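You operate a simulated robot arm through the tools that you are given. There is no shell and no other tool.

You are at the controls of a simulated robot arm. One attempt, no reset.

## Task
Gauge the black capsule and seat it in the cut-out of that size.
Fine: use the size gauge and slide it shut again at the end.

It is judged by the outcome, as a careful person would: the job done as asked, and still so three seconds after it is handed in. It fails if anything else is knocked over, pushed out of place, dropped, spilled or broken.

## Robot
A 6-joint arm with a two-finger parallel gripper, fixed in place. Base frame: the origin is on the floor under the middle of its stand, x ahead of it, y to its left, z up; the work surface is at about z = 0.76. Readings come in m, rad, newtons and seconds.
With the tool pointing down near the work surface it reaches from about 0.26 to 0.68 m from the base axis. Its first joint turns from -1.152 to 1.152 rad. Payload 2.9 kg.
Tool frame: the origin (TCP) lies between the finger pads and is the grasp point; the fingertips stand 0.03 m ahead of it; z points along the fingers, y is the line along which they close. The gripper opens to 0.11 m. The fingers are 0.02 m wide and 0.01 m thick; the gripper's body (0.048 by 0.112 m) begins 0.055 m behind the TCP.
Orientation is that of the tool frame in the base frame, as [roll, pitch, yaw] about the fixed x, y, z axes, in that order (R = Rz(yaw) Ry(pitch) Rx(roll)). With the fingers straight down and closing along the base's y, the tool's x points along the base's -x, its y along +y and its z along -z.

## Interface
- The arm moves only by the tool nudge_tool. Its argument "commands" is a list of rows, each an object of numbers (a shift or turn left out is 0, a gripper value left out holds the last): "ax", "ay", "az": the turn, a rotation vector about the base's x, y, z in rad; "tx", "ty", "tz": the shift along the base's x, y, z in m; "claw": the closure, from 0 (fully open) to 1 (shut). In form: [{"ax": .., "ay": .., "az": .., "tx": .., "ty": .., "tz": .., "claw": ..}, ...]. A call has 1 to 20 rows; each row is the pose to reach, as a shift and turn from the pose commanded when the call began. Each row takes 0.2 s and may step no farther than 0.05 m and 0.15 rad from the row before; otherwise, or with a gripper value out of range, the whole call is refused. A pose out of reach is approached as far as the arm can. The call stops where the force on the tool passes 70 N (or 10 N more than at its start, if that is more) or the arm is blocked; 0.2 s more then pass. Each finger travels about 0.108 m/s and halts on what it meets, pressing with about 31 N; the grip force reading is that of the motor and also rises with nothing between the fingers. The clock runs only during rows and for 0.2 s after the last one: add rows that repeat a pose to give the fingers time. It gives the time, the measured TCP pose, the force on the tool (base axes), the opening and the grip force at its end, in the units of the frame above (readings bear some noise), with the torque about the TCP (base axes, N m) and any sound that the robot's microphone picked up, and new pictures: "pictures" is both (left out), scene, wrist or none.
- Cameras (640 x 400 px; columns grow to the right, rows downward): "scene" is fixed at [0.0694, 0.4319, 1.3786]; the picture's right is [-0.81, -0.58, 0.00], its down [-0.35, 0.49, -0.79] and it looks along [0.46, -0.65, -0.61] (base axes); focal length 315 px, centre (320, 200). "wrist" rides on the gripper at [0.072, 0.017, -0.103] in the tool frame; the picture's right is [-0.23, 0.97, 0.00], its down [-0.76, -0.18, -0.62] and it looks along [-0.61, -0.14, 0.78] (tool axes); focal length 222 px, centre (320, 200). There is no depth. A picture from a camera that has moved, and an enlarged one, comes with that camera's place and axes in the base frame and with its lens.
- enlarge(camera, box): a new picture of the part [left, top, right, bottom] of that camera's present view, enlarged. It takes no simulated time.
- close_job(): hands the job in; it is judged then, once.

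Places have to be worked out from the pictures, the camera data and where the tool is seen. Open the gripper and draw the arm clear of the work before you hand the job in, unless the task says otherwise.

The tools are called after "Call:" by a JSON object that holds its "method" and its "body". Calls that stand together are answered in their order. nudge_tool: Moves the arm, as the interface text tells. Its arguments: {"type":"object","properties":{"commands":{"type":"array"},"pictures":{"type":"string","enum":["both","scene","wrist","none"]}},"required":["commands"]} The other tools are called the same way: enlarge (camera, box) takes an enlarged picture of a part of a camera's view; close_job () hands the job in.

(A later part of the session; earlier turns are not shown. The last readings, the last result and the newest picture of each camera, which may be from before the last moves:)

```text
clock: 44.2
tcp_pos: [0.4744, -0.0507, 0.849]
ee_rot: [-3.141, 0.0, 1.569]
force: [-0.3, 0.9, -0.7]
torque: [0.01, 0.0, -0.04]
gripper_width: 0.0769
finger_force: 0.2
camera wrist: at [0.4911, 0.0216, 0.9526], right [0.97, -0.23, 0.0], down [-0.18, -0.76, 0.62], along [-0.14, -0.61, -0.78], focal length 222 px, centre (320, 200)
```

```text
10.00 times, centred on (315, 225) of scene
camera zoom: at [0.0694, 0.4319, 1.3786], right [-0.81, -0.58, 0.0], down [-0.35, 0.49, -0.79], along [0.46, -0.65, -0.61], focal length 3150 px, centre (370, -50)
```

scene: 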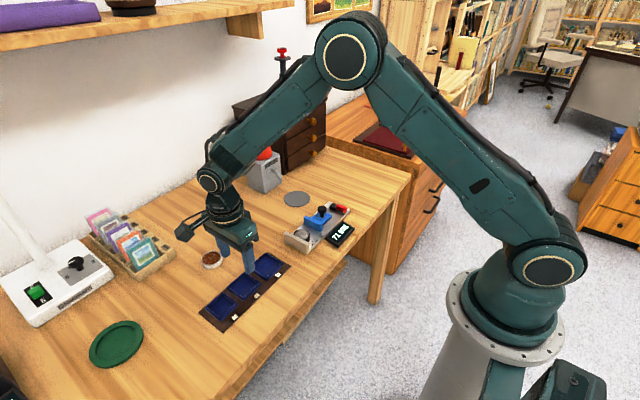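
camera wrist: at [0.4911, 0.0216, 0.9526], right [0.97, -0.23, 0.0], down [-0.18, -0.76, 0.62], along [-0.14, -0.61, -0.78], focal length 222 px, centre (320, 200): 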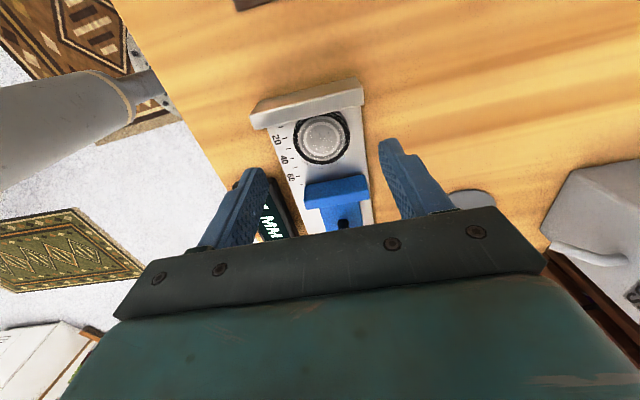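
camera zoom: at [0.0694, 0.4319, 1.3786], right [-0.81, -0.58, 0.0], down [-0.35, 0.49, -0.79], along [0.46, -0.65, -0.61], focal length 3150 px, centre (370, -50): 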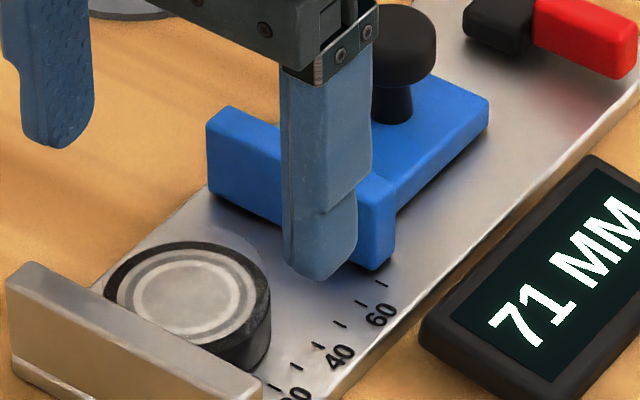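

The capsule is at about (0.476, −0.050). I lower to hold its upper ~9 mm (fingertips at z ≈ 0.774), close, and do a slow 3 mm test lift.

Call:
{"method": "nudge_tool", "body": {"commands": [{"tx": 0.0015, "ty": 0.0007, "tz": -0.02, "claw": 0.3}, {"tx": 0.0015, "ty": 0.0007, "tz": -0.038, "claw": 0.3}, {"tx": 0.0015, "ty": 0.0007, "tz": -0.0445, "claw": 0.3}, {"tx": 0.0015, "ty": 0.0007, "tz": -0.0445, "claw": 0.3}, {"tx": 0.0015, "ty": 0.0007, "tz": -0.0445, "claw": 0.5}, {"tx": 0.0015, "ty": 0.0007, "tz": -0.0445, "claw": 0.8}, {"tx": 0.0015, "ty": 0.0007, "tz": -0.0445, "claw": 1.0}, {"tx": 0.0015, "ty": 0.0007, "tz": -0.0445, "claw": 1.0}, {"tx": 0.0015, "ty": 0.0007, "tz": -0.0445, "claw": 1.0}], "pictures": "none"}}

Call:
{"method": "enlarge", "body": {"camera": "scene", "box": [290, 205, 340, 245]}}

Call:
{"method": "enlarge", "body": {"camera": "wrist", "box": [260, 110, 380, 210]}}

```text
clock: 46.2
tcp_pos: [0.475, -0.0499, 0.8038]
ee_rot: [-3.141, 0.003, 1.567]
force: [-0.1, 0.3, 0.6]
torque: [-0.06, 0.01, 0.02]
gripper_width: 0.0445
finger_force: 30.6
```

```text
10.00 times, centred on (315, 225) of scene
camera zoom: at [0.0694, 0.4319, 1.3786], right [-0.81, -0.58, 0.0], down [-0.35, 0.49, -0.79], along [0.46, -0.65, -0.61], focal length 3150 px, centre (370, -50)
```

zoom: 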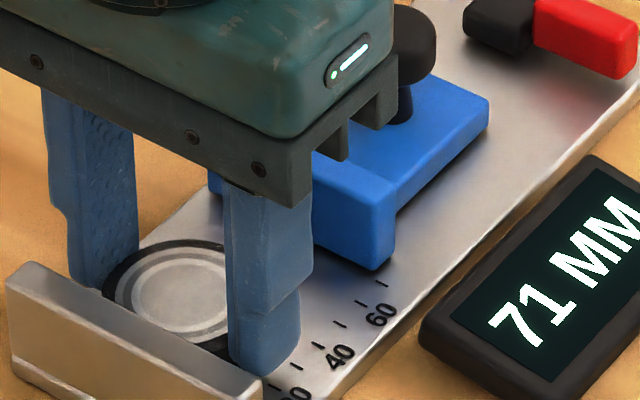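

```text
4.00 times, centred on (320, 160) of wrist
camera zoom: at [0.4934, 0.0226, 0.9082], right [0.97, -0.23, 0.0], down [-0.18, -0.76, 0.62], along [-0.14, -0.61, -0.78], focal length 888 px, centre (320, 360)
```

zoom: 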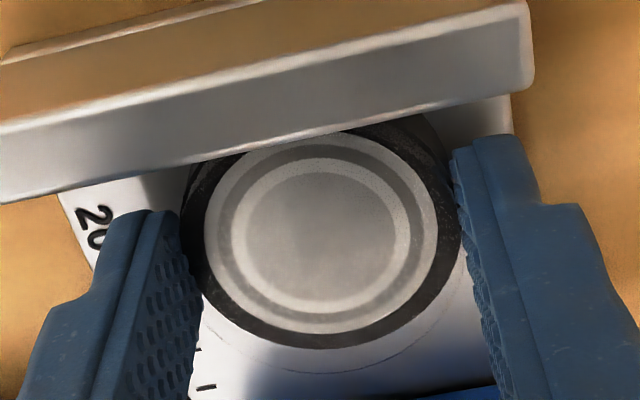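

Gripped at 0.0445. Slow 4 mm test lift now, watching the width and the gap under the capsule.

Call:
{"method": "nudge_tool", "body": {"commands": [{"tz": 0.0005, "claw": 1.0}, {"tz": 0.0015, "claw": 1.0}, {"tz": 0.0025, "claw": 1.0}, {"tz": 0.0035, "claw": 1.0}, {"tz": 0.004, "claw": 1.0}, {"tz": 0.004, "claw": 1.0}], "pictures": "none"}}

Call:
{"method": "enlarge", "body": {"camera": "scene", "box": [290, 205, 340, 245]}}

Call:
{"method": "enlarge", "body": {"camera": "wrist", "box": [260, 110, 380, 210]}}

```text
clock: 47.6
tcp_pos: [0.4759, -0.0499, 0.808]
ee_rot: [-3.141, 0.003, 1.569]
force: [-0.1, -2.2, -0.7]
torque: [-0.06, -0.07, 0.0]
gripper_width: 0.0445
finger_force: 31.1
```

```text
10.00 times, centred on (315, 225) of scene
camera zoom: at [0.0694, 0.4319, 1.3786], right [-0.81, -0.58, 0.0], down [-0.35, 0.49, -0.79], along [0.46, -0.65, -0.61], focal length 3150 px, centre (370, -50)
```

zoom: 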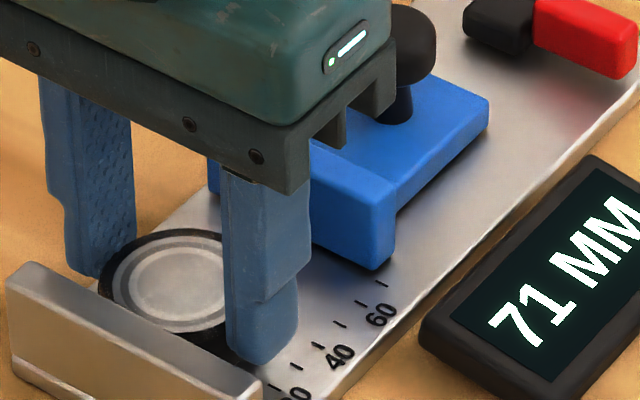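

```text
4.00 times, centred on (320, 160) of wrist
camera zoom: at [0.4939, 0.0228, 0.9123], right [0.97, -0.23, 0.0], down [-0.18, -0.76, 0.62], along [-0.14, -0.61, -0.78], focal length 888 px, centre (320, 360)
```

zoom: 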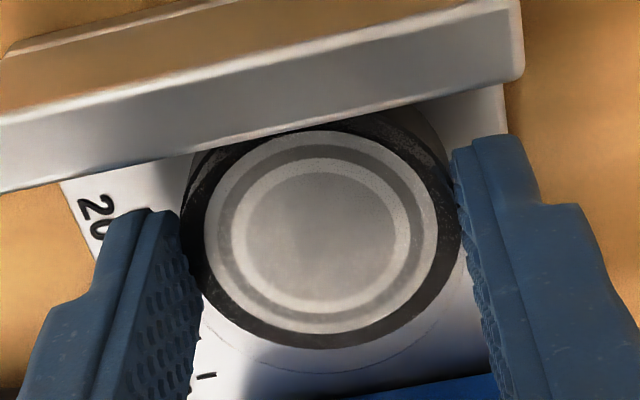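

The capsule rises with the gripper and the grip is stable. I ease it off the fixed jaw, raise slightly, and draw it out slowly toward +x at low height.

Call:
{"method": "nudge_tool", "body": {"commands": [{"tz": 0.003, "ty": -0.002, "claw": 1.0}, {"tz": 0.007, "ty": -0.005, "claw": 1.0}, {"tz": 0.011, "ty": -0.007, "claw": 1.0}, {"tz": 0.014, "ty": -0.008, "claw": 1.0}, {"tz": 0.014, "ty": -0.008, "tx": 0.005, "claw": 1.0}, {"tz": 0.014, "ty": -0.008, "tx": 0.015, "claw": 1.0}, {"tz": 0.014, "ty": -0.008, "tx": 0.027, "claw": 1.0}, {"tz": 0.014, "ty": -0.008, "tx": 0.039, "claw": 1.0}, {"tz": 0.014, "ty": -0.008, "tx": 0.051, "claw": 1.0}, {"tz": 0.014, "ty": -0.008, "tx": 0.063, "claw": 1.0}, {"tz": 0.014, "ty": -0.008, "tx": 0.073, "claw": 1.0}, {"tz": 0.014, "ty": -0.008, "tx": 0.079, "claw": 1.0}, {"tz": 0.014, "ty": -0.008, "tx": 0.08, "claw": 1.0}], "pictures": "both"}}

Call:
{"method": "enlarge", "body": {"camera": "scene", "box": [250, 180, 350, 260]}}

Call:
{"method": "enlarge", "body": {"camera": "wrist", "box": [260, 110, 380, 210]}}

```text
clock: 50.4
tcp_pos: [0.5558, -0.0565, 0.8235]
ee_rot: [-3.14, 0.001, 1.568]
force: [1.1, 0.3, 0.6]
torque: [-0.04, 0.01, -0.01]
gripper_width: 0.045
finger_force: 30.9
camera wrist: at [0.574, 0.0146, 0.9265], right [0.97, -0.23, 0.0], down [-0.18, -0.76, 0.62], along [-0.14, -0.61, -0.78], focal length 222 px, centre (320, 200)
```

scene: 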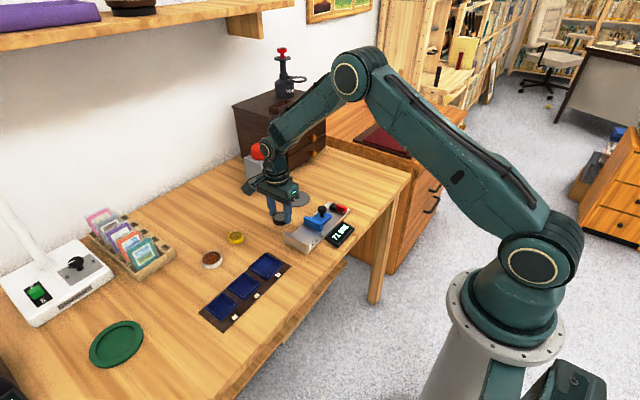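
wrist: 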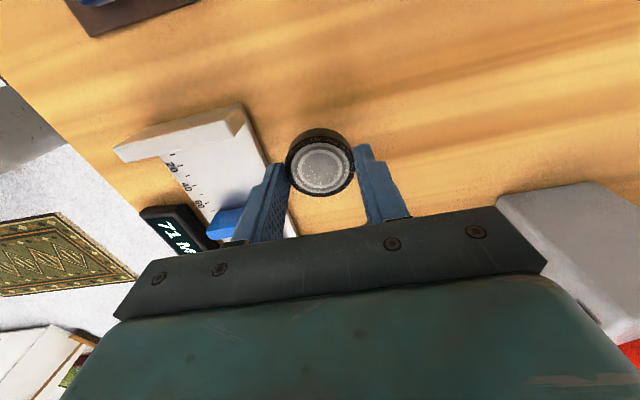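

```text
5.00 times, centred on (300, 220) of scene
camera zoom: at [0.0694, 0.4319, 1.3786], right [-0.81, -0.58, 0.0], down [-0.35, 0.49, -0.79], along [0.46, -0.65, -0.61], focal length 1575 px, centre (420, 100)
```

zoom: 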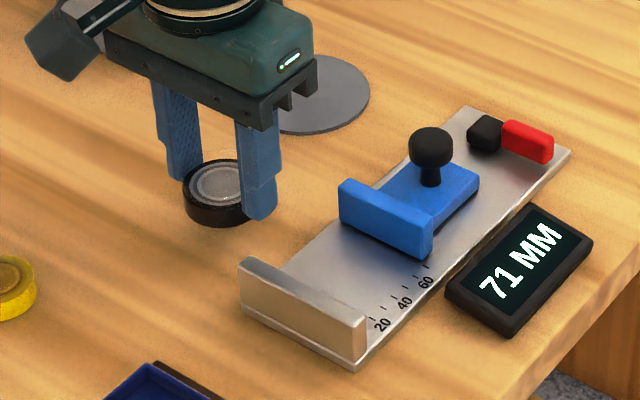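

```text
4.00 times, centred on (320, 160) of wrist
camera zoom: at [0.574, 0.0146, 0.9265], right [0.97, -0.23, 0.0], down [-0.18, -0.76, 0.62], along [-0.14, -0.61, -0.78], focal length 888 px, centre (320, 360)
```

zoom: 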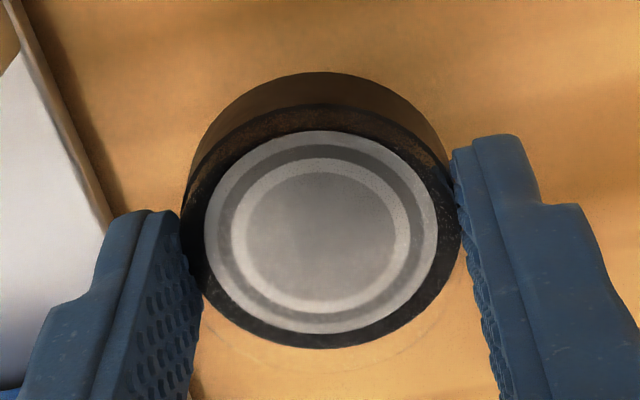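

Still firmly held at 0.045. I carry it slowly along +y past the gauge at low height and then in over the 46 cut-out.

Call:
{"method": "nudge_tool", "body": {"commands": [{"ty": 0.005, "claw": 1.0}, {"ty": 0.015, "claw": 1.0}, {"ty": 0.03, "claw": 1.0}, {"ty": 0.045, "claw": 1.0}, {"ty": 0.06, "claw": 1.0}, {"ty": 0.075, "tx": -0.003, "claw": 1.0}, {"ty": 0.09, "tx": -0.008, "claw": 1.0}, {"ty": 0.105, "tx": -0.014, "claw": 1.0}, {"ty": 0.12, "tx": -0.02, "claw": 1.0}, {"ty": 0.135, "tx": -0.026, "claw": 1.0}, {"ty": 0.15, "tx": -0.03, "claw": 1.0}, {"ty": 0.165, "tx": -0.034, "claw": 1.0}, {"ty": 0.18, "tx": -0.038, "claw": 1.0}, {"ty": 0.193, "tx": -0.043, "claw": 1.0}, {"ty": 0.202, "tx": -0.05, "claw": 1.0}, {"ty": 0.207, "tx": -0.057, "claw": 1.0}, {"ty": 0.21, "tx": -0.064, "claw": 1.0}, {"ty": 0.2105, "tx": -0.0675, "claw": 1.0}, {"ty": 0.2105, "tx": -0.0688, "claw": 1.0}], "pictures": "both"}}

Call:
{"method": "enlarge", "body": {"camera": "scene", "box": [215, 260, 275, 310]}}

Call:
{"method": "enlarge", "body": {"camera": "wrist", "box": [250, 80, 390, 200]}}

```text
clock: 54.4
tcp_pos: [0.4866, 0.1538, 0.8221]
ee_rot: [3.141, 0.003, 1.57]
force: [-1.1, 0.4, 0.3]
torque: [0.01, -0.01, 0.01]
gripper_width: 0.0449
finger_force: 31.2
camera wrist: at [0.5047, 0.2256, 0.9264], right [0.97, -0.23, 0.0], down [-0.18, -0.76, 0.62], along [-0.14, -0.61, -0.78], focal length 222 px, centre (320, 200)
```

scene: 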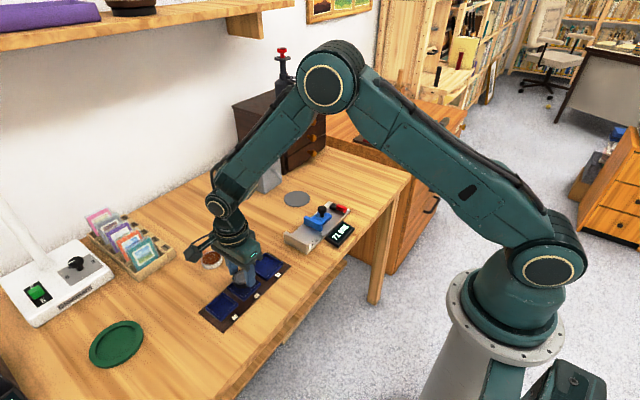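
wrist: 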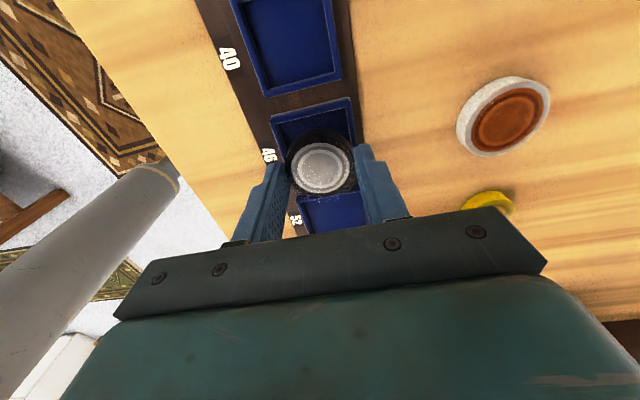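

```text
8.00 times, centred on (245, 285) of scene
camera zoom: at [0.0694, 0.4319, 1.3786], right [-0.81, -0.58, 0.0], down [-0.35, 0.49, -0.79], along [0.46, -0.65, -0.61], focal length 2520 px, centre (920, -480)
```

zoom: 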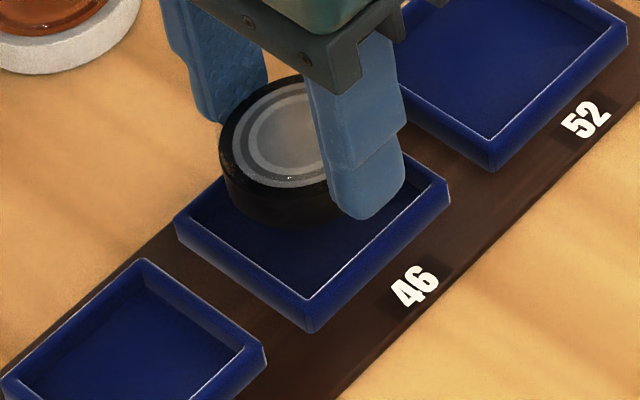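

```text
3.33 times, centred on (320, 140) of wrist
camera zoom: at [0.5047, 0.2256, 0.9264], right [0.97, -0.23, 0.0], down [-0.18, -0.76, 0.62], along [-0.14, -0.61, -0.78], focal length 740 px, centre (320, 400)
```

zoom: 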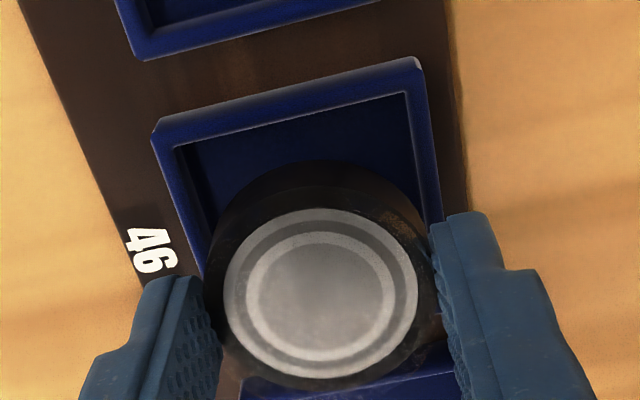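

Capsule and cut-out centres agree to within a millimetre or so in the wrist view. I lower to just above the rim to compare them more exactly.

Call:
{"method": "nudge_tool", "body": {"commands": [{"tz": -0.003, "claw": 1.0}, {"tz": -0.006, "claw": 1.0}, {"tz": -0.009, "claw": 1.0}, {"tz": -0.011, "claw": 1.0}, {"tz": -0.011, "claw": 1.0}], "pictures": "none"}}

Call:
{"method": "enlarge", "body": {"camera": "scene", "box": [230, 265, 280, 305]}}

Call:
{"method": "enlarge", "body": {"camera": "wrist", "box": [250, 80, 390, 200]}}

```text
clock: 55.6
tcp_pos: [0.4874, 0.154, 0.8115]
ee_rot: [3.141, -0.001, 1.57]
force: [-0.2, -0.2, -0.5]
torque: [0.01, 0.04, -0.01]
gripper_width: 0.045
finger_force: 31.4
```

```text
10.00 times, centred on (255, 285) of scene
camera zoom: at [0.0694, 0.4319, 1.3786], right [-0.81, -0.58, 0.0], down [-0.35, 0.49, -0.79], along [0.46, -0.65, -0.61], focal length 3150 px, centre (970, -650)
```

zoom: 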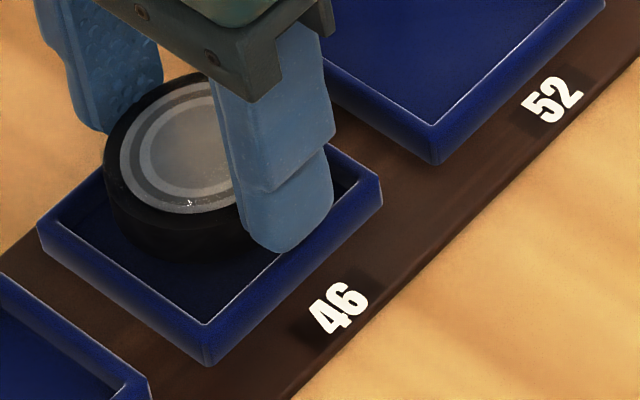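

```text
3.33 times, centred on (320, 140) of wrist
camera zoom: at [0.5048, 0.225, 0.9155], right [0.97, -0.23, 0.0], down [-0.18, -0.76, 0.62], along [-0.14, -0.61, -0.78], focal length 740 px, centre (320, 400)
```

zoom: 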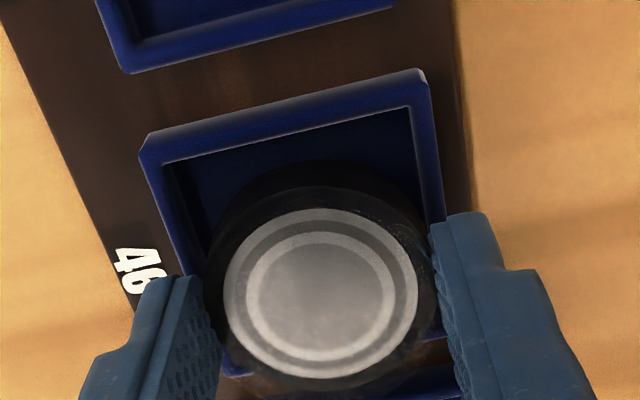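

Both views suggest the capsule is about 1 mm off toward +x and −y. I correct by (−0.001, +0.001) and lower it gently into the opening.

Call:
{"method": "nudge_tool", "body": {"commands": [{"tx": -0.001, "ty": 0.001, "claw": 1.0}, {"tx": -0.001, "ty": 0.001, "tz": -0.001, "claw": 1.0}, {"tx": -0.001, "ty": 0.001, "tz": -0.0025, "claw": 1.0}, {"tx": -0.001, "ty": 0.001, "tz": -0.004, "claw": 1.0}, {"tx": -0.001, "ty": 0.001, "tz": -0.005, "claw": 1.0}, {"tx": -0.001, "ty": 0.001, "tz": -0.005, "claw": 1.0}], "pictures": "none"}}

Call:
{"method": "enlarge", "body": {"camera": "scene", "box": [230, 265, 280, 305]}}

Call:
{"method": "enlarge", "body": {"camera": "wrist", "box": [250, 80, 390, 200]}}

```text
clock: 57.0
tcp_pos: [0.4861, 0.1541, 0.8052]
ee_rot: [-3.141, 0.001, 1.569]
force: [-0.9, 0.2, -0.8]
torque: [-0.01, 0.04, -0.01]
gripper_width: 0.0446
finger_force: 31.1
```

```text
10.00 times, centred on (255, 285) of scene
camera zoom: at [0.0694, 0.4319, 1.3786], right [-0.81, -0.58, 0.0], down [-0.35, 0.49, -0.79], along [0.46, -0.65, -0.61], focal length 3150 px, centre (970, -650)
```

zoom: 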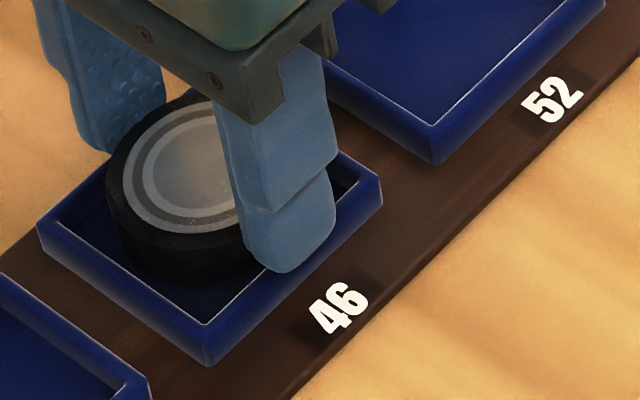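

```text
3.33 times, centred on (320, 140) of wrist
camera zoom: at [0.5038, 0.2262, 0.9103], right [0.97, -0.23, 0.0], down [-0.18, -0.76, 0.62], along [-0.14, -0.61, -0.78], focal length 740 px, centre (320, 400)
```

zoom: 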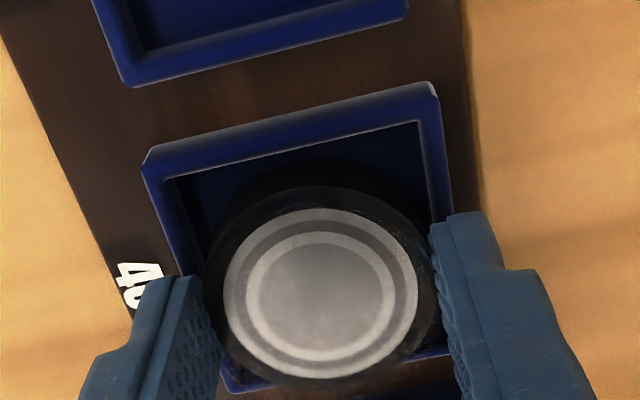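

Alignment now looks within about 0.5 mm in both views and there is no contact force. I lower a further 2.5 mm in half-millimetre steps.

Call:
{"method": "nudge_tool", "body": {"commands": [{"tz": -0.0008, "claw": 1.0}, {"tz": -0.0016, "claw": 1.0}, {"tz": -0.0024, "claw": 1.0}], "pictures": "none"}}

Call:
{"method": "enlarge", "body": {"camera": "scene", "box": [230, 265, 280, 305]}}

Call:
{"method": "enlarge", "body": {"camera": "wrist", "box": [250, 80, 390, 200]}}

```text
clock: 57.8
tcp_pos: [0.4865, 0.1549, 0.8035]
ee_rot: [3.14, 0.0, 1.571]
force: [-0.6, -0.8, 0.4]
torque: [0.01, 0.02, 0.0]
gripper_width: 0.0447
finger_force: 31.0
```

```text
10.00 times, centred on (255, 285) of scene
camera zoom: at [0.0694, 0.4319, 1.3786], right [-0.81, -0.58, 0.0], down [-0.35, 0.49, -0.79], along [0.46, -0.65, -0.61], focal length 3150 px, centre (970, -650)
```

zoom: 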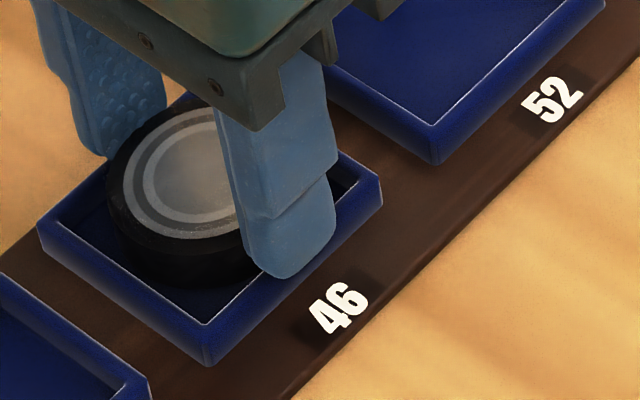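

```text
3.33 times, centred on (320, 140) of wrist
camera zoom: at [0.504, 0.2263, 0.9081], right [0.97, -0.23, 0.0], down [-0.18, -0.76, 0.62], along [-0.14, -0.61, -0.78], focal length 740 px, centre (320, 400)
```

zoom: 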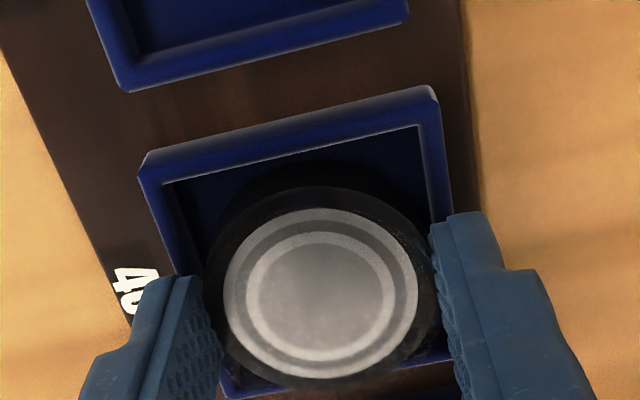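

No contact yet (bottom ≈ 0.7677, inside the rim). I go on another 2 mm, watching the force.

Call:
{"method": "nudge_tool", "body": {"commands": [{"tz": -0.0008, "claw": 1.0}, {"tz": -0.0016, "claw": 1.0}], "pictures": "none"}}

Call:
{"method": "enlarge", "body": {"camera": "scene", "box": [230, 265, 280, 305]}}

```text
clock: 58.4
tcp_pos: [0.4867, 0.1542, 0.8044]
ee_rot: [3.138, 0.0, 1.572]
force: [-5.4, -1.1, 21.1]
torque: [0.01, 0.72, 0.0]
gripper_width: 0.0447
finger_force: 31.7
```

```text
10.00 times, centred on (255, 285) of scene
camera zoom: at [0.069, 0.4318, 1.3787], right [-0.81, -0.58, 0.0], down [-0.35, 0.49, -0.79], along [0.46, -0.65, -0.61], focal length 3150 px, centre (970, -650)
```

zoom: 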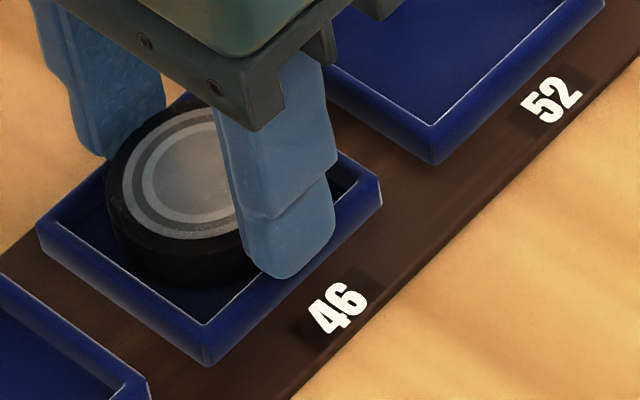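

Contact at 21 N, with the moment placing it about 26 mm to −x of the TCP, i.e. the fingertip on the rim top rather than the capsule; the capsule is well inside the rim. I raise 1 mm, open slowly to let it settle, and lift away.

Call:
{"method": "nudge_tool", "body": {"commands": [{"tz": 0.0022, "claw": 1.0}, {"tz": 0.0022, "claw": 0.56}, {"tz": 0.0022, "claw": 0.5}, {"tz": 0.0022, "claw": 0.45}, {"tz": 0.0022, "claw": 0.45}, {"tz": 0.02, "claw": 0.45}, {"tz": 0.05, "claw": 0.4}, {"tz": 0.075, "claw": 0.4}, {"tz": 0.075, "claw": 0.4}], "pictures": "both"}}

Call:
{"method": "enlarge", "body": {"camera": "scene", "box": [225, 260, 285, 310]}}

Call:
{"method": "enlarge", "body": {"camera": "wrist", "box": [250, 60, 390, 180]}}

```text
clock: 60.4
tcp_pos: [0.4853, 0.1532, 0.8775]
ee_rot: [3.141, 0.002, 1.569]
force: [-0.2, 0.1, 0.0]
torque: [0.0, 0.01, 0.01]
gripper_width: 0.0661
finger_force: 0.0
camera wrist: at [0.504, 0.226, 0.9816], right [0.97, -0.23, 0.0], down [-0.18, -0.76, 0.62], along [-0.14, -0.61, -0.78], focal length 222 px, centre (320, 200)
```

scene: 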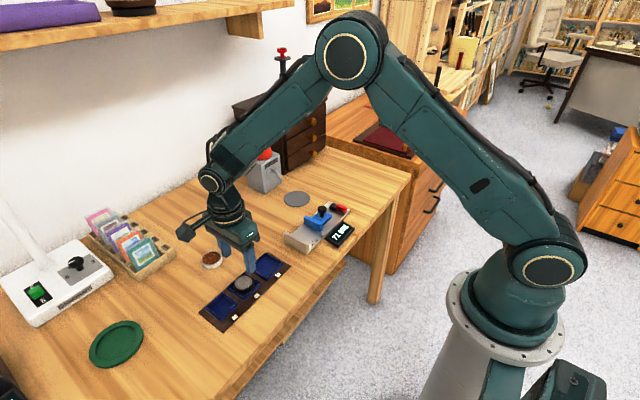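
wrist: 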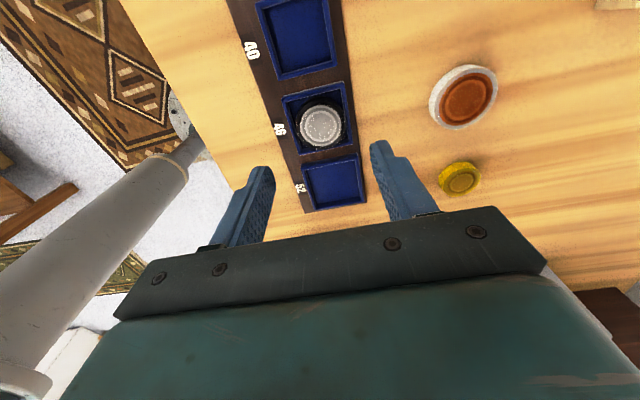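

```text
8.00 times, centred on (255, 285) of scene
camera zoom: at [0.0694, 0.4319, 1.3786], right [-0.81, -0.58, 0.0], down [-0.35, 0.49, -0.79], along [0.46, -0.65, -0.61], focal length 2520 px, centre (840, -480)
```

zoom: 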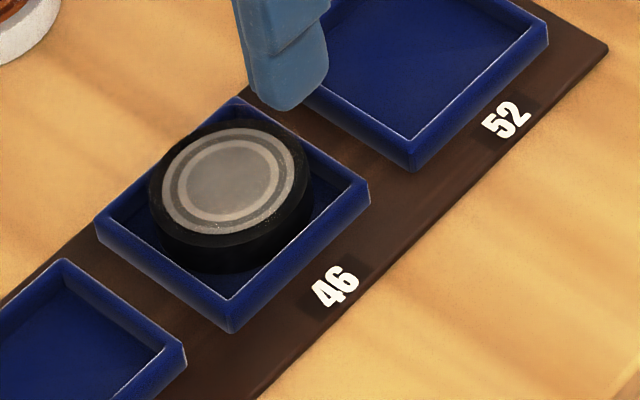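

```text
3.33 times, centred on (320, 120) of wrist
camera zoom: at [0.504, 0.226, 0.9816], right [0.97, -0.23, 0.0], down [-0.18, -0.76, 0.62], along [-0.14, -0.61, -0.78], focal length 740 px, centre (320, 467)
```

zoom: 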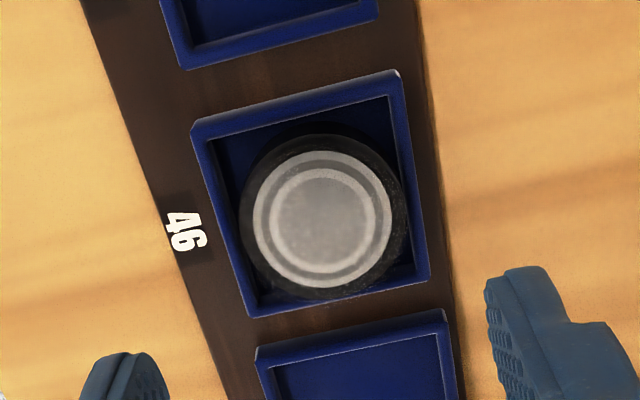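

The capsule is in the 46 cut-out. I check closely whether it is flat on the floor or tilted on the rim.

Call:
{"method": "enlarge", "body": {"camera": "scene", "box": [234, 268, 266, 300]}}

Call:
{"method": "enlarge", "body": {"camera": "wrist", "box": [275, 75, 365, 165]}}

```text
12.50 times, centred on (250, 284) of scene
camera zoom: at [0.0694, 0.4319, 1.3786], right [-0.81, -0.58, 0.0], down [-0.35, 0.49, -0.79], along [0.46, -0.65, -0.61], focal length 3938 px, centre (1195, -850)
```

zoom: 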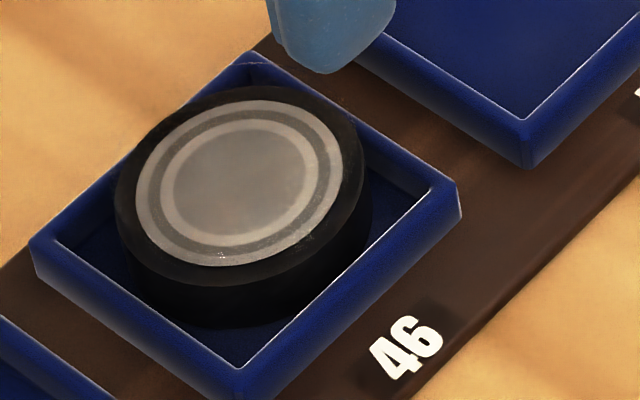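

```text
4.44 times, centred on (320, 120) of wrist
camera zoom: at [0.504, 0.226, 0.9816], right [0.97, -0.23, 0.0], down [-0.18, -0.76, 0.62], along [-0.14, -0.61, -0.78], focal length 987 px, centre (320, 556)
```

zoom: 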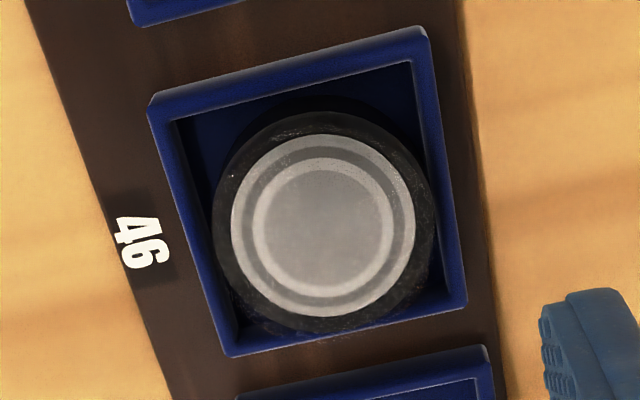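

The capsule lies flat inside the 46 cut-out with gaps round it. Now I return to the knob (y ≈ −0.148) to slide the gauge shut.

Call:
{"method": "nudge_tool", "body": {"commands": [{"ty": -0.045, "claw": 0.45}, {"ty": -0.09, "claw": 0.45}, {"ty": -0.135, "claw": 0.45}, {"ty": -0.18, "claw": 0.45, "tx": -0.002}, {"ty": -0.225, "claw": 0.45, "tx": -0.006}, {"ty": -0.27, "claw": 0.45, "tx": -0.0085}, {"ty": -0.3013, "claw": 0.45, "tx": -0.0085}, {"ty": -0.3013, "claw": 0.45, "tx": -0.0085, "tz": -0.02}, {"ty": -0.3013, "claw": 0.45, "tx": -0.0085, "tz": -0.02}], "pictures": "both"}}

Call:
{"method": "enlarge", "body": {"camera": "wrist", "box": [200, 40, 440, 240]}}

Call:
{"method": "enlarge", "body": {"camera": "scene", "box": [234, 268, 266, 300]}}

```text
clock: 62.4
tcp_pos: [0.4783, -0.1481, 0.8566]
ee_rot: [-3.14, 0.0, 1.571]
force: [-0.5, 0.2, 0.4]
torque: [0.01, -0.02, -0.01]
gripper_width: 0.0604
finger_force: 0.1
camera wrist: at [0.4953, -0.0762, 0.9615], right [0.97, -0.23, 0.0], down [-0.18, -0.76, 0.62], along [-0.14, -0.61, -0.78], focal length 222 px, centre (320, 200)
```

scene: 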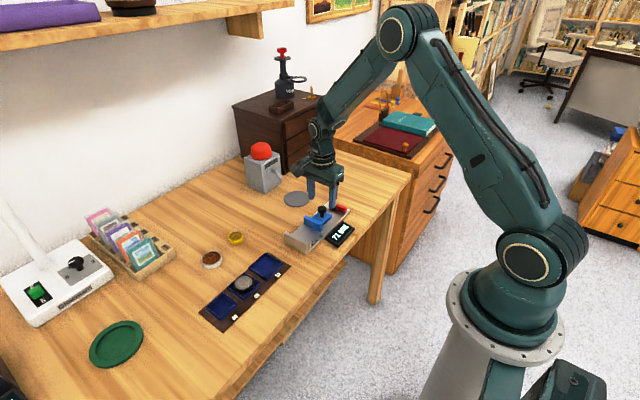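
wrist: 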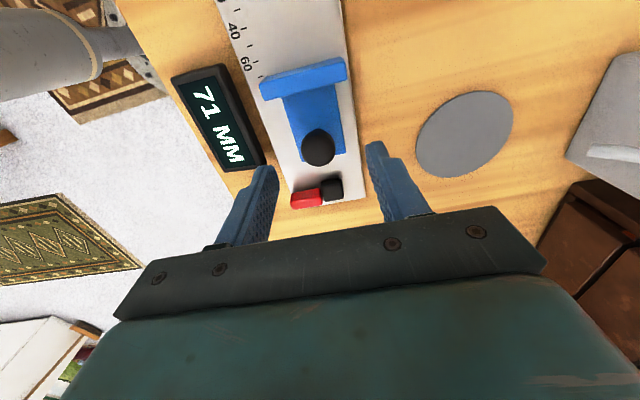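

```text
2.00 times, centred on (320, 140) of wrist
camera zoom: at [0.4953, -0.0762, 0.9615], right [0.97, -0.23, 0.0], down [-0.18, -0.76, 0.62], along [-0.14, -0.61, -0.78], focal length 444 px, centre (320, 320)
```

zoom: 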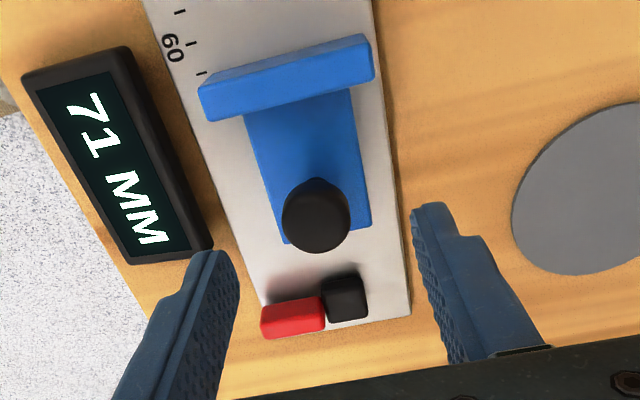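

```text
12.50 times, centred on (250, 284) of scene
camera zoom: at [0.0694, 0.4319, 1.3786], right [-0.81, -0.58, 0.0], down [-0.35, 0.49, -0.79], along [0.46, -0.65, -0.61], focal length 3938 px, centre (1195, -850)
```

zoom: 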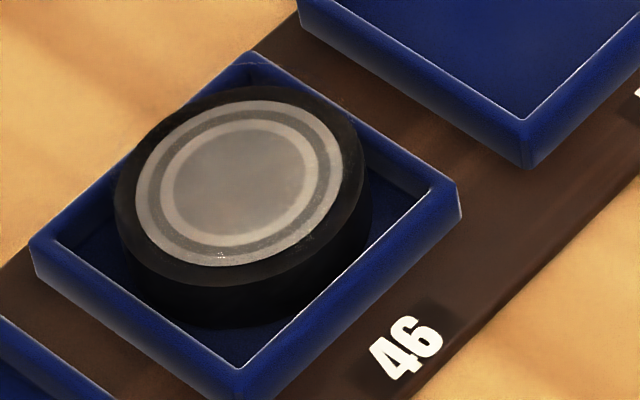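

The capsule sits well. The knob is at about (0.477, −0.150); I lower and grip it.

Call:
{"method": "nudge_tool", "body": {"commands": [{"tx": -0.0015, "ty": -0.001, "tz": -0.025, "claw": 0.45}, {"tx": -0.0015, "ty": -0.001, "tz": -0.043, "claw": 0.45}, {"tx": -0.0015, "ty": -0.001, "tz": -0.043, "claw": 0.45}, {"tx": -0.0015, "ty": -0.001, "tz": -0.043, "claw": 0.7}, {"tx": -0.0015, "ty": -0.001, "tz": -0.043, "claw": 1.0}, {"tx": -0.0015, "ty": -0.001, "tz": -0.043, "claw": 1.0}, {"tx": -0.0015, "ty": -0.001, "tz": -0.043, "claw": 1.0}], "pictures": "wrist"}}

Call:
{"method": "enlarge", "body": {"camera": "scene", "box": [270, 180, 370, 260]}}

```text
clock: 64.0
tcp_pos: [0.4758, -0.1497, 0.8149]
ee_rot: [3.141, 0.002, 1.57]
force: [1.1, -0.1, -3.3]
torque: [-0.09, -0.05, 0.01]
gripper_width: 0.0253
finger_force: 45.5
camera wrist: at [0.4939, -0.0766, 0.9184], right [0.97, -0.23, 0.0], down [-0.18, -0.76, 0.62], along [-0.14, -0.61, -0.78], focal length 222 px, centre (320, 200)
```

wrist: 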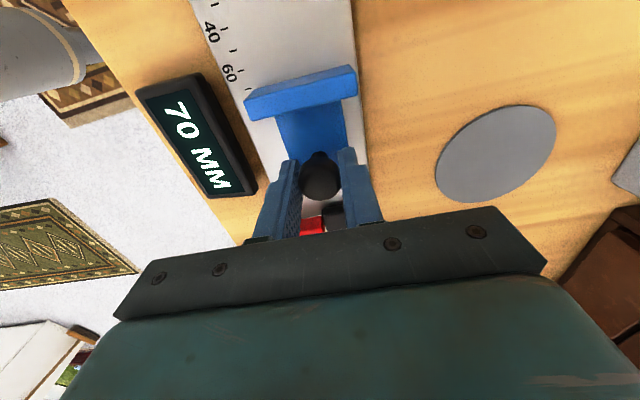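

```text
5.00 times, centred on (320, 220) of scene
camera zoom: at [0.0695, 0.4319, 1.3786], right [-0.81, -0.58, 0.0], down [-0.35, 0.49, -0.79], along [0.46, -0.65, -0.61], focal length 1575 px, centre (320, 100)
```

zoom: 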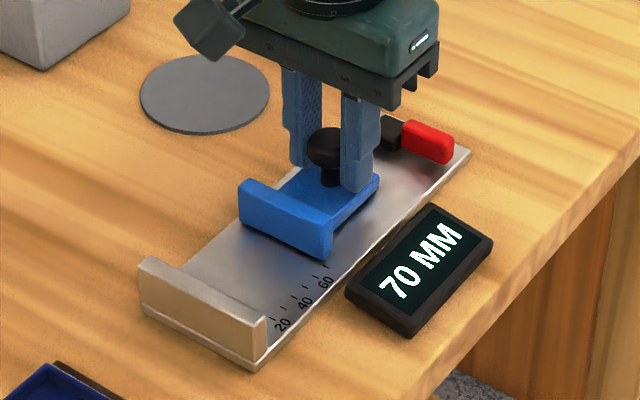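

The knob is gripped with the display at 70. I push the slide 66 mm toward the fixed jaw, then will close the rest gently.

Call:
{"method": "nudge_tool", "body": {"commands": [{"ty": 0.004, "claw": 1.0}, {"ty": 0.012, "claw": 1.0}, {"ty": 0.022, "claw": 1.0}, {"ty": 0.032, "claw": 1.0}, {"ty": 0.042, "claw": 1.0}, {"ty": 0.052, "claw": 1.0}, {"ty": 0.06, "claw": 1.0}, {"ty": 0.065, "claw": 1.0}, {"ty": 0.066, "claw": 1.0}, {"ty": 0.066, "claw": 1.0}], "pictures": "none"}}

Call:
{"method": "enlarge", "body": {"camera": "scene", "box": [270, 180, 370, 260]}}

```text
clock: 66.2
tcp_pos: [0.4758, -0.0818, 0.8151]
ee_rot: [-3.139, 0.003, 1.573]
force: [1.1, -0.7, -3.2]
torque: [-0.13, 0.03, -0.04]
gripper_width: 0.0251
finger_force: 45.7
```

```text
5.00 times, centred on (320, 220) of scene
camera zoom: at [0.0695, 0.4319, 1.3786], right [-0.81, -0.58, 0.0], down [-0.35, 0.49, -0.79], along [0.46, -0.65, -0.61], focal length 1575 px, centre (320, 100)
```

zoom: 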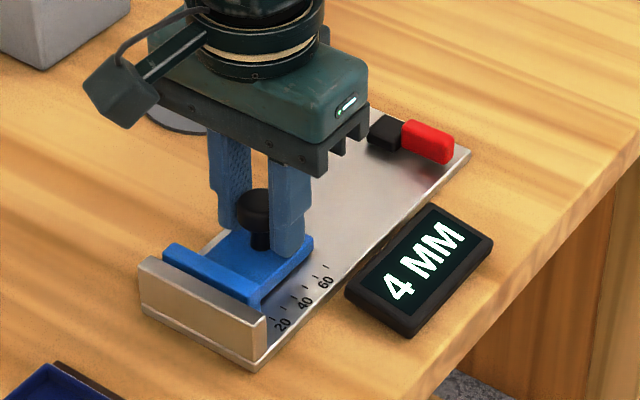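

4 MM left. I close the remainder in 1 mm steps until it meets the fixed jaw.

Call:
{"method": "nudge_tool", "body": {"commands": [{"ty": 0.001, "claw": 1.0}, {"ty": 0.002, "claw": 1.0}, {"ty": 0.003, "claw": 1.0}, {"ty": 0.004, "claw": 1.0}, {"ty": 0.005, "claw": 1.0}, {"ty": 0.005, "claw": 1.0}], "pictures": "none"}}

Call:
{"method": "enlarge", "body": {"camera": "scene", "box": [270, 180, 370, 260]}}

```text
clock: 67.6
tcp_pos: [0.4743, -0.0782, 0.8154]
ee_rot: [3.141, 0.001, 1.568]
force: [-5.2, -9.4, 3.4]
torque: [0.62, 0.02, 0.02]
gripper_width: 0.0249
finger_force: 45.4
```

```text
5.00 times, centred on (320, 220) of scene
camera zoom: at [0.0692, 0.4317, 1.3787], right [-0.81, -0.58, 0.0], down [-0.35, 0.49, -0.79], along [0.46, -0.65, -0.61], focal length 1575 px, centre (320, 100)
```

zoom: 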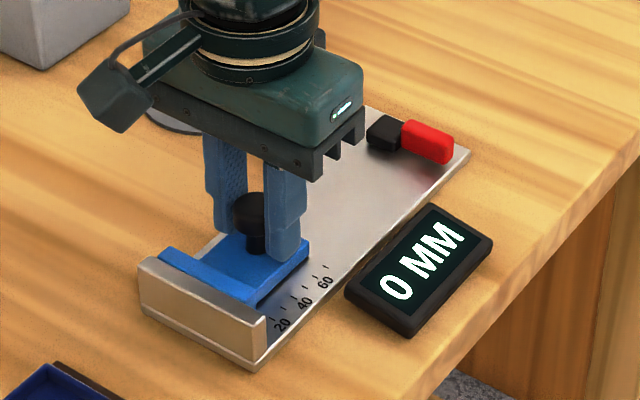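

The gauge reads 0 MM and presses against the fixed jaw. I release the knob and lift clear.

Call:
{"method": "nudge_tool", "body": {"commands": [{"claw": 0.75}, {"claw": 0.5}, {"claw": 0.42}, {"claw": 0.42}, {"tz": 0.03, "claw": 0.4}, {"tz": 0.07, "claw": 0.3}, {"tz": 0.11, "claw": 0.1}, {"tz": 0.14, "claw": 0.0}, {"tz": 0.14, "claw": 0.0}], "pictures": "both"}}

Call:
{"method": "enlarge", "body": {"camera": "scene", "box": [270, 180, 370, 260]}}

Call:
{"method": "enlarge", "body": {"camera": "scene", "box": [195, 235, 295, 335]}}

```text
clock: 69.6
tcp_pos: [0.4764, -0.0766, 0.9543]
ee_rot: [3.14, -0.001, 1.57]
force: [-0.4, -0.1, 0.1]
torque: [0.02, 0.01, -0.02]
gripper_width: 0.1099
finger_force: 0.0
camera wrist: at [0.4941, -0.0043, 1.0586], right [0.97, -0.23, 0.0], down [-0.18, -0.76, 0.62], along [-0.14, -0.61, -0.78], focal length 222 px, centre (320, 200)
```

scene: 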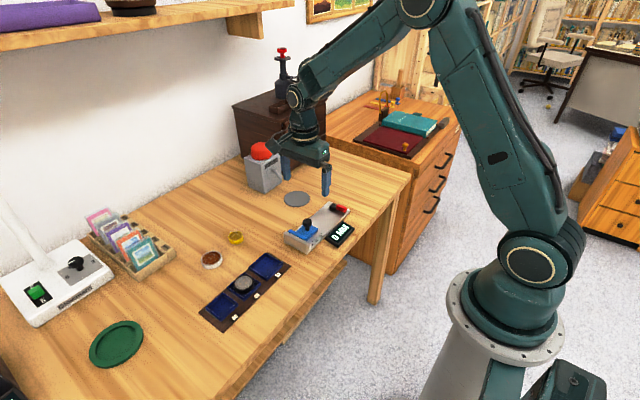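
wrist: 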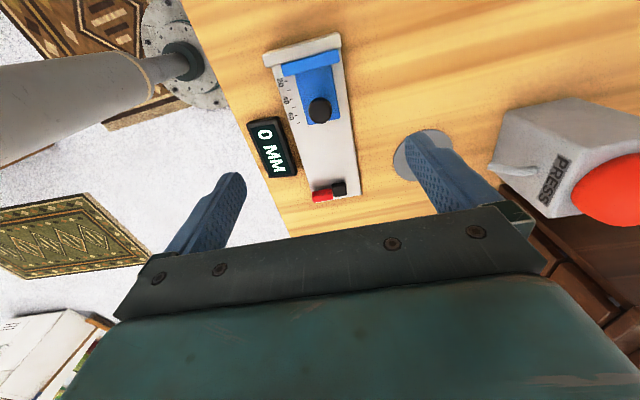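

```text
5.00 times, centred on (320, 220) of scene
camera zoom: at [0.0694, 0.4319, 1.3786], right [-0.81, -0.58, 0.0], down [-0.35, 0.49, -0.79], along [0.46, -0.65, -0.61], focal length 1575 px, centre (320, 100)
```

zoom: 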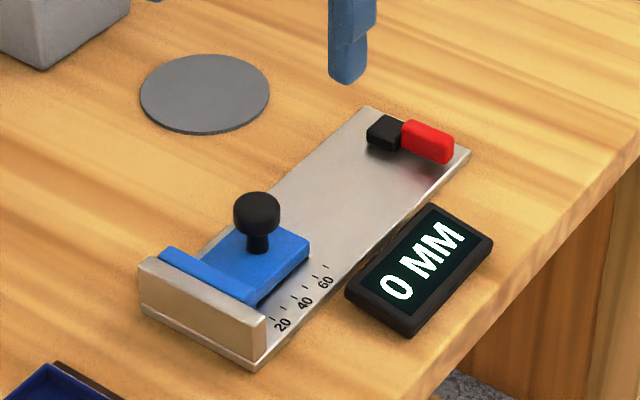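

```text
4.00 times, centred on (245, 285) of scene
camera zoom: at [0.0694, 0.4319, 1.3786], right [-0.81, -0.58, 0.0], down [-0.35, 0.49, -0.79], along [0.46, -0.65, -0.61], focal length 1260 px, centre (620, -140)
```

zoom: 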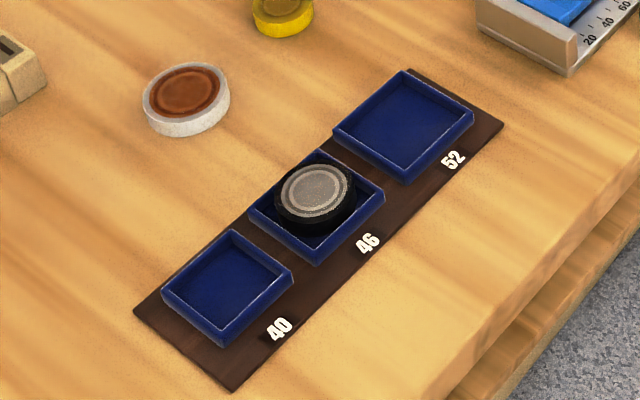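

The gauge is shut at 0 MM and everything else is undisturbed. I check the depth of an empty neighbouring cut-out against the capsule, to confirm that it is fully down.

Call:
{"method": "enlarge", "body": {"camera": "scene", "box": [246, 250, 288, 285]}}

Call:
{"method": "enlarge", "body": {"camera": "scene", "box": [228, 265, 268, 303]}}

```text
11.43 times, centred on (267, 268) of scene
camera zoom: at [0.0694, 0.4319, 1.3786], right [-0.81, -0.58, 0.0], down [-0.35, 0.49, -0.79], along [0.46, -0.65, -0.61], focal length 3600 px, centre (926, -571)
```

zoom: 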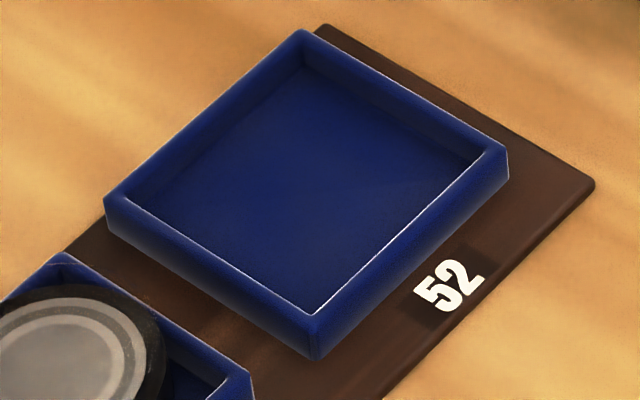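

```text
10.53 times, centred on (248, 284) of scene
camera zoom: at [0.0694, 0.4319, 1.3786], right [-0.81, -0.58, 0.0], down [-0.35, 0.49, -0.79], along [0.46, -0.65, -0.61], focal length 3316 px, centre (1078, -684)
```

zoom: 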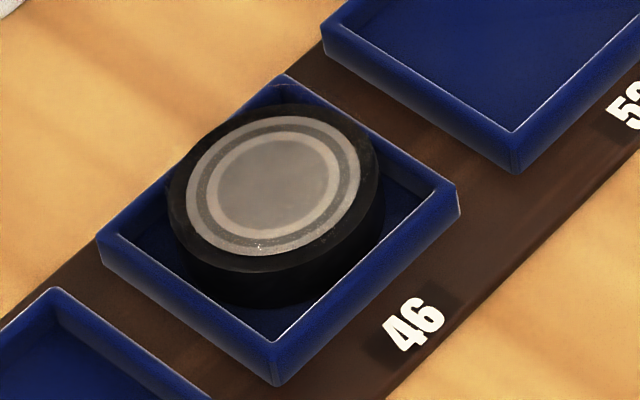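

The estimated base height matches the cut-out floor. I take one closer wrist look from directly above the tray to be certain that it is flat, keeping well clear.

Call:
{"method": "nudge_tool", "body": {"commands": [{"ty": 0.045}, {"ty": 0.09}, {"ty": 0.135}, {"ty": 0.18, "tx": 0.005}, {"ty": 0.215, "tx": 0.01}, {"ty": 0.215, "tx": 0.01, "tz": -0.04}, {"ty": 0.215, "tx": 0.01, "tz": -0.08}, {"ty": 0.215, "tx": 0.01, "tz": -0.08}], "pictures": "both"}}

Call:
{"method": "enlarge", "body": {"camera": "wrist", "box": [240, 20, 400, 160]}}

```text
clock: 71.4
tcp_pos: [0.4853, 0.1381, 0.8747]
ee_rot: [-3.14, 0.0, 1.569]
force: [0.1, 0.0, 0.1]
torque: [-0.01, -0.01, 0.02]
gripper_width: 0.11
finger_force: 0.1
camera wrist: at [0.5038, 0.2101, 0.9788], right [0.97, -0.23, 0.0], down [-0.18, -0.76, 0.62], along [-0.14, -0.61, -0.78], focal length 222 px, centre (320, 200)
```

scene: 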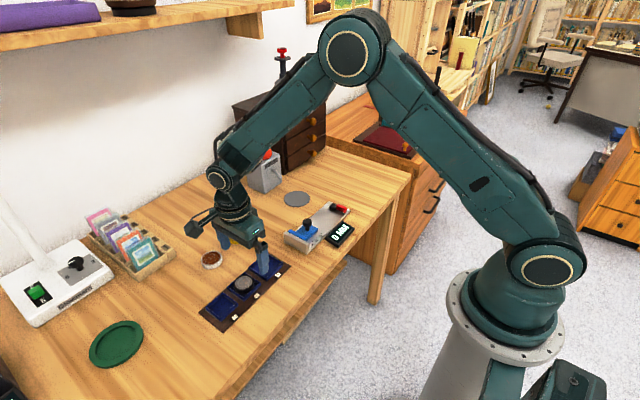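
wrist: 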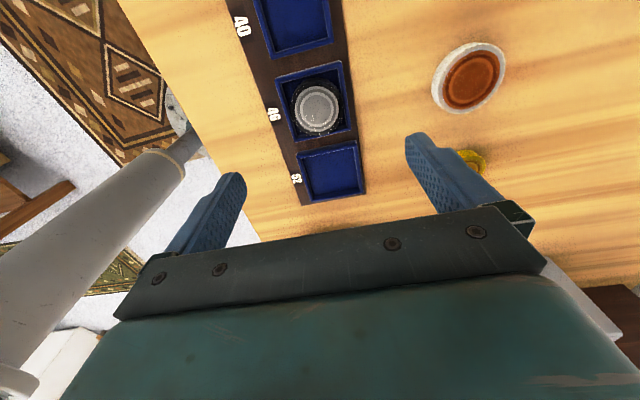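

```text
2.86 times, centred on (320, 90) of wrist
camera zoom: at [0.5038, 0.2101, 0.9788], right [0.97, -0.23, 0.0], down [-0.18, -0.76, 0.62], along [-0.14, -0.61, -0.78], focal length 635 px, centre (320, 514)
```

zoom: 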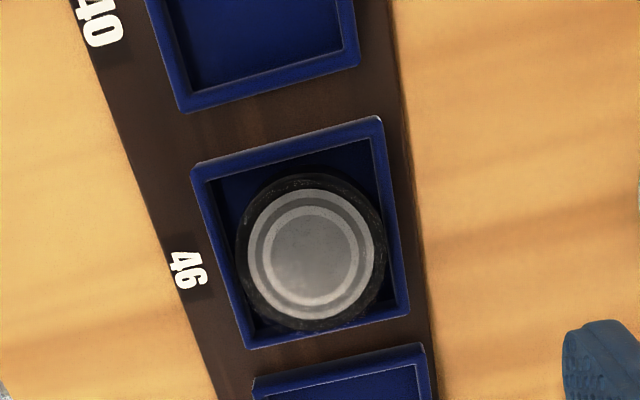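

It looks flat and centred. As a last seating check I close the fingers and touch the capsule's centre lightly from above; contact near z ≈ 0.782 would confirm it is on the floor.

Call:
{"method": "nudge_tool", "body": {"commands": [{"tx": 0.002, "ty": 0.016, "claw": 0.5}, {"tx": 0.002, "ty": 0.016, "claw": 1.0}, {"tx": 0.002, "ty": 0.016, "claw": 1.0}, {"tx": 0.002, "ty": 0.016, "tz": -0.03, "claw": 1.0}, {"tx": 0.002, "ty": 0.016, "tz": -0.05, "claw": 1.0}, {"tx": 0.002, "ty": 0.016, "tz": -0.058, "claw": 1.0}, {"tx": 0.002, "ty": 0.016, "tz": -0.058, "claw": 1.0}], "pictures": "wrist"}}

Call:
{"method": "enlarge", "body": {"camera": "scene", "box": [225, 260, 285, 310]}}

```text
clock: 73.0
tcp_pos: [0.4885, 0.1542, 0.8179]
ee_rot: [3.14, -0.001, 1.572]
force: [-3.2, -0.4, 10.0]
torque: [-0.03, 0.08, 0.0]
gripper_width: 0.0001
finger_force: 30.7
camera wrist: at [0.5064, 0.2263, 0.922], right [0.97, -0.23, 0.0], down [-0.18, -0.76, 0.62], along [-0.14, -0.61, -0.78], focal length 222 px, centre (320, 200)
```

wrist: 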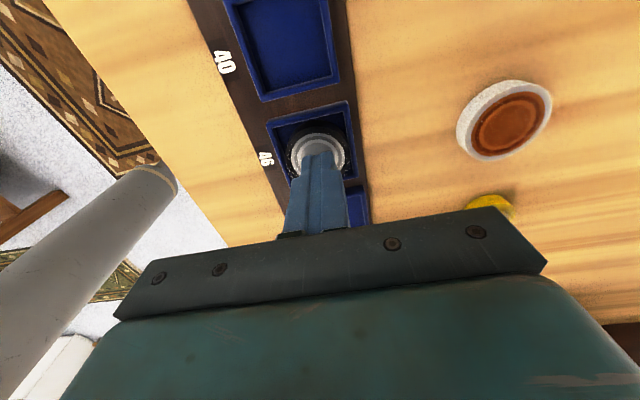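

```text
8.00 times, centred on (255, 285) of scene
camera zoom: at [0.0692, 0.4319, 1.3787], right [-0.81, -0.58, 0.0], down [-0.35, 0.49, -0.79], along [0.46, -0.65, -0.61], focal length 2520 px, centre (840, -480)
```

zoom: 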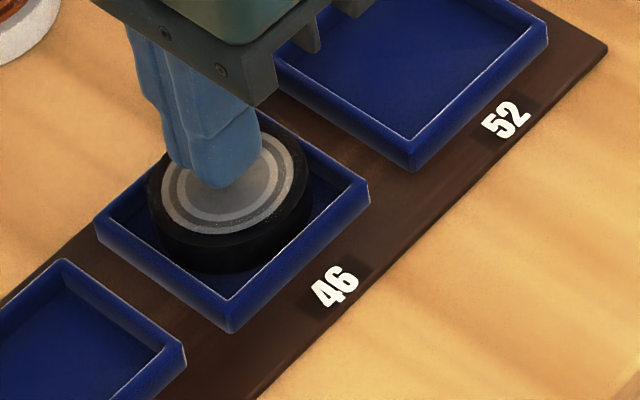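

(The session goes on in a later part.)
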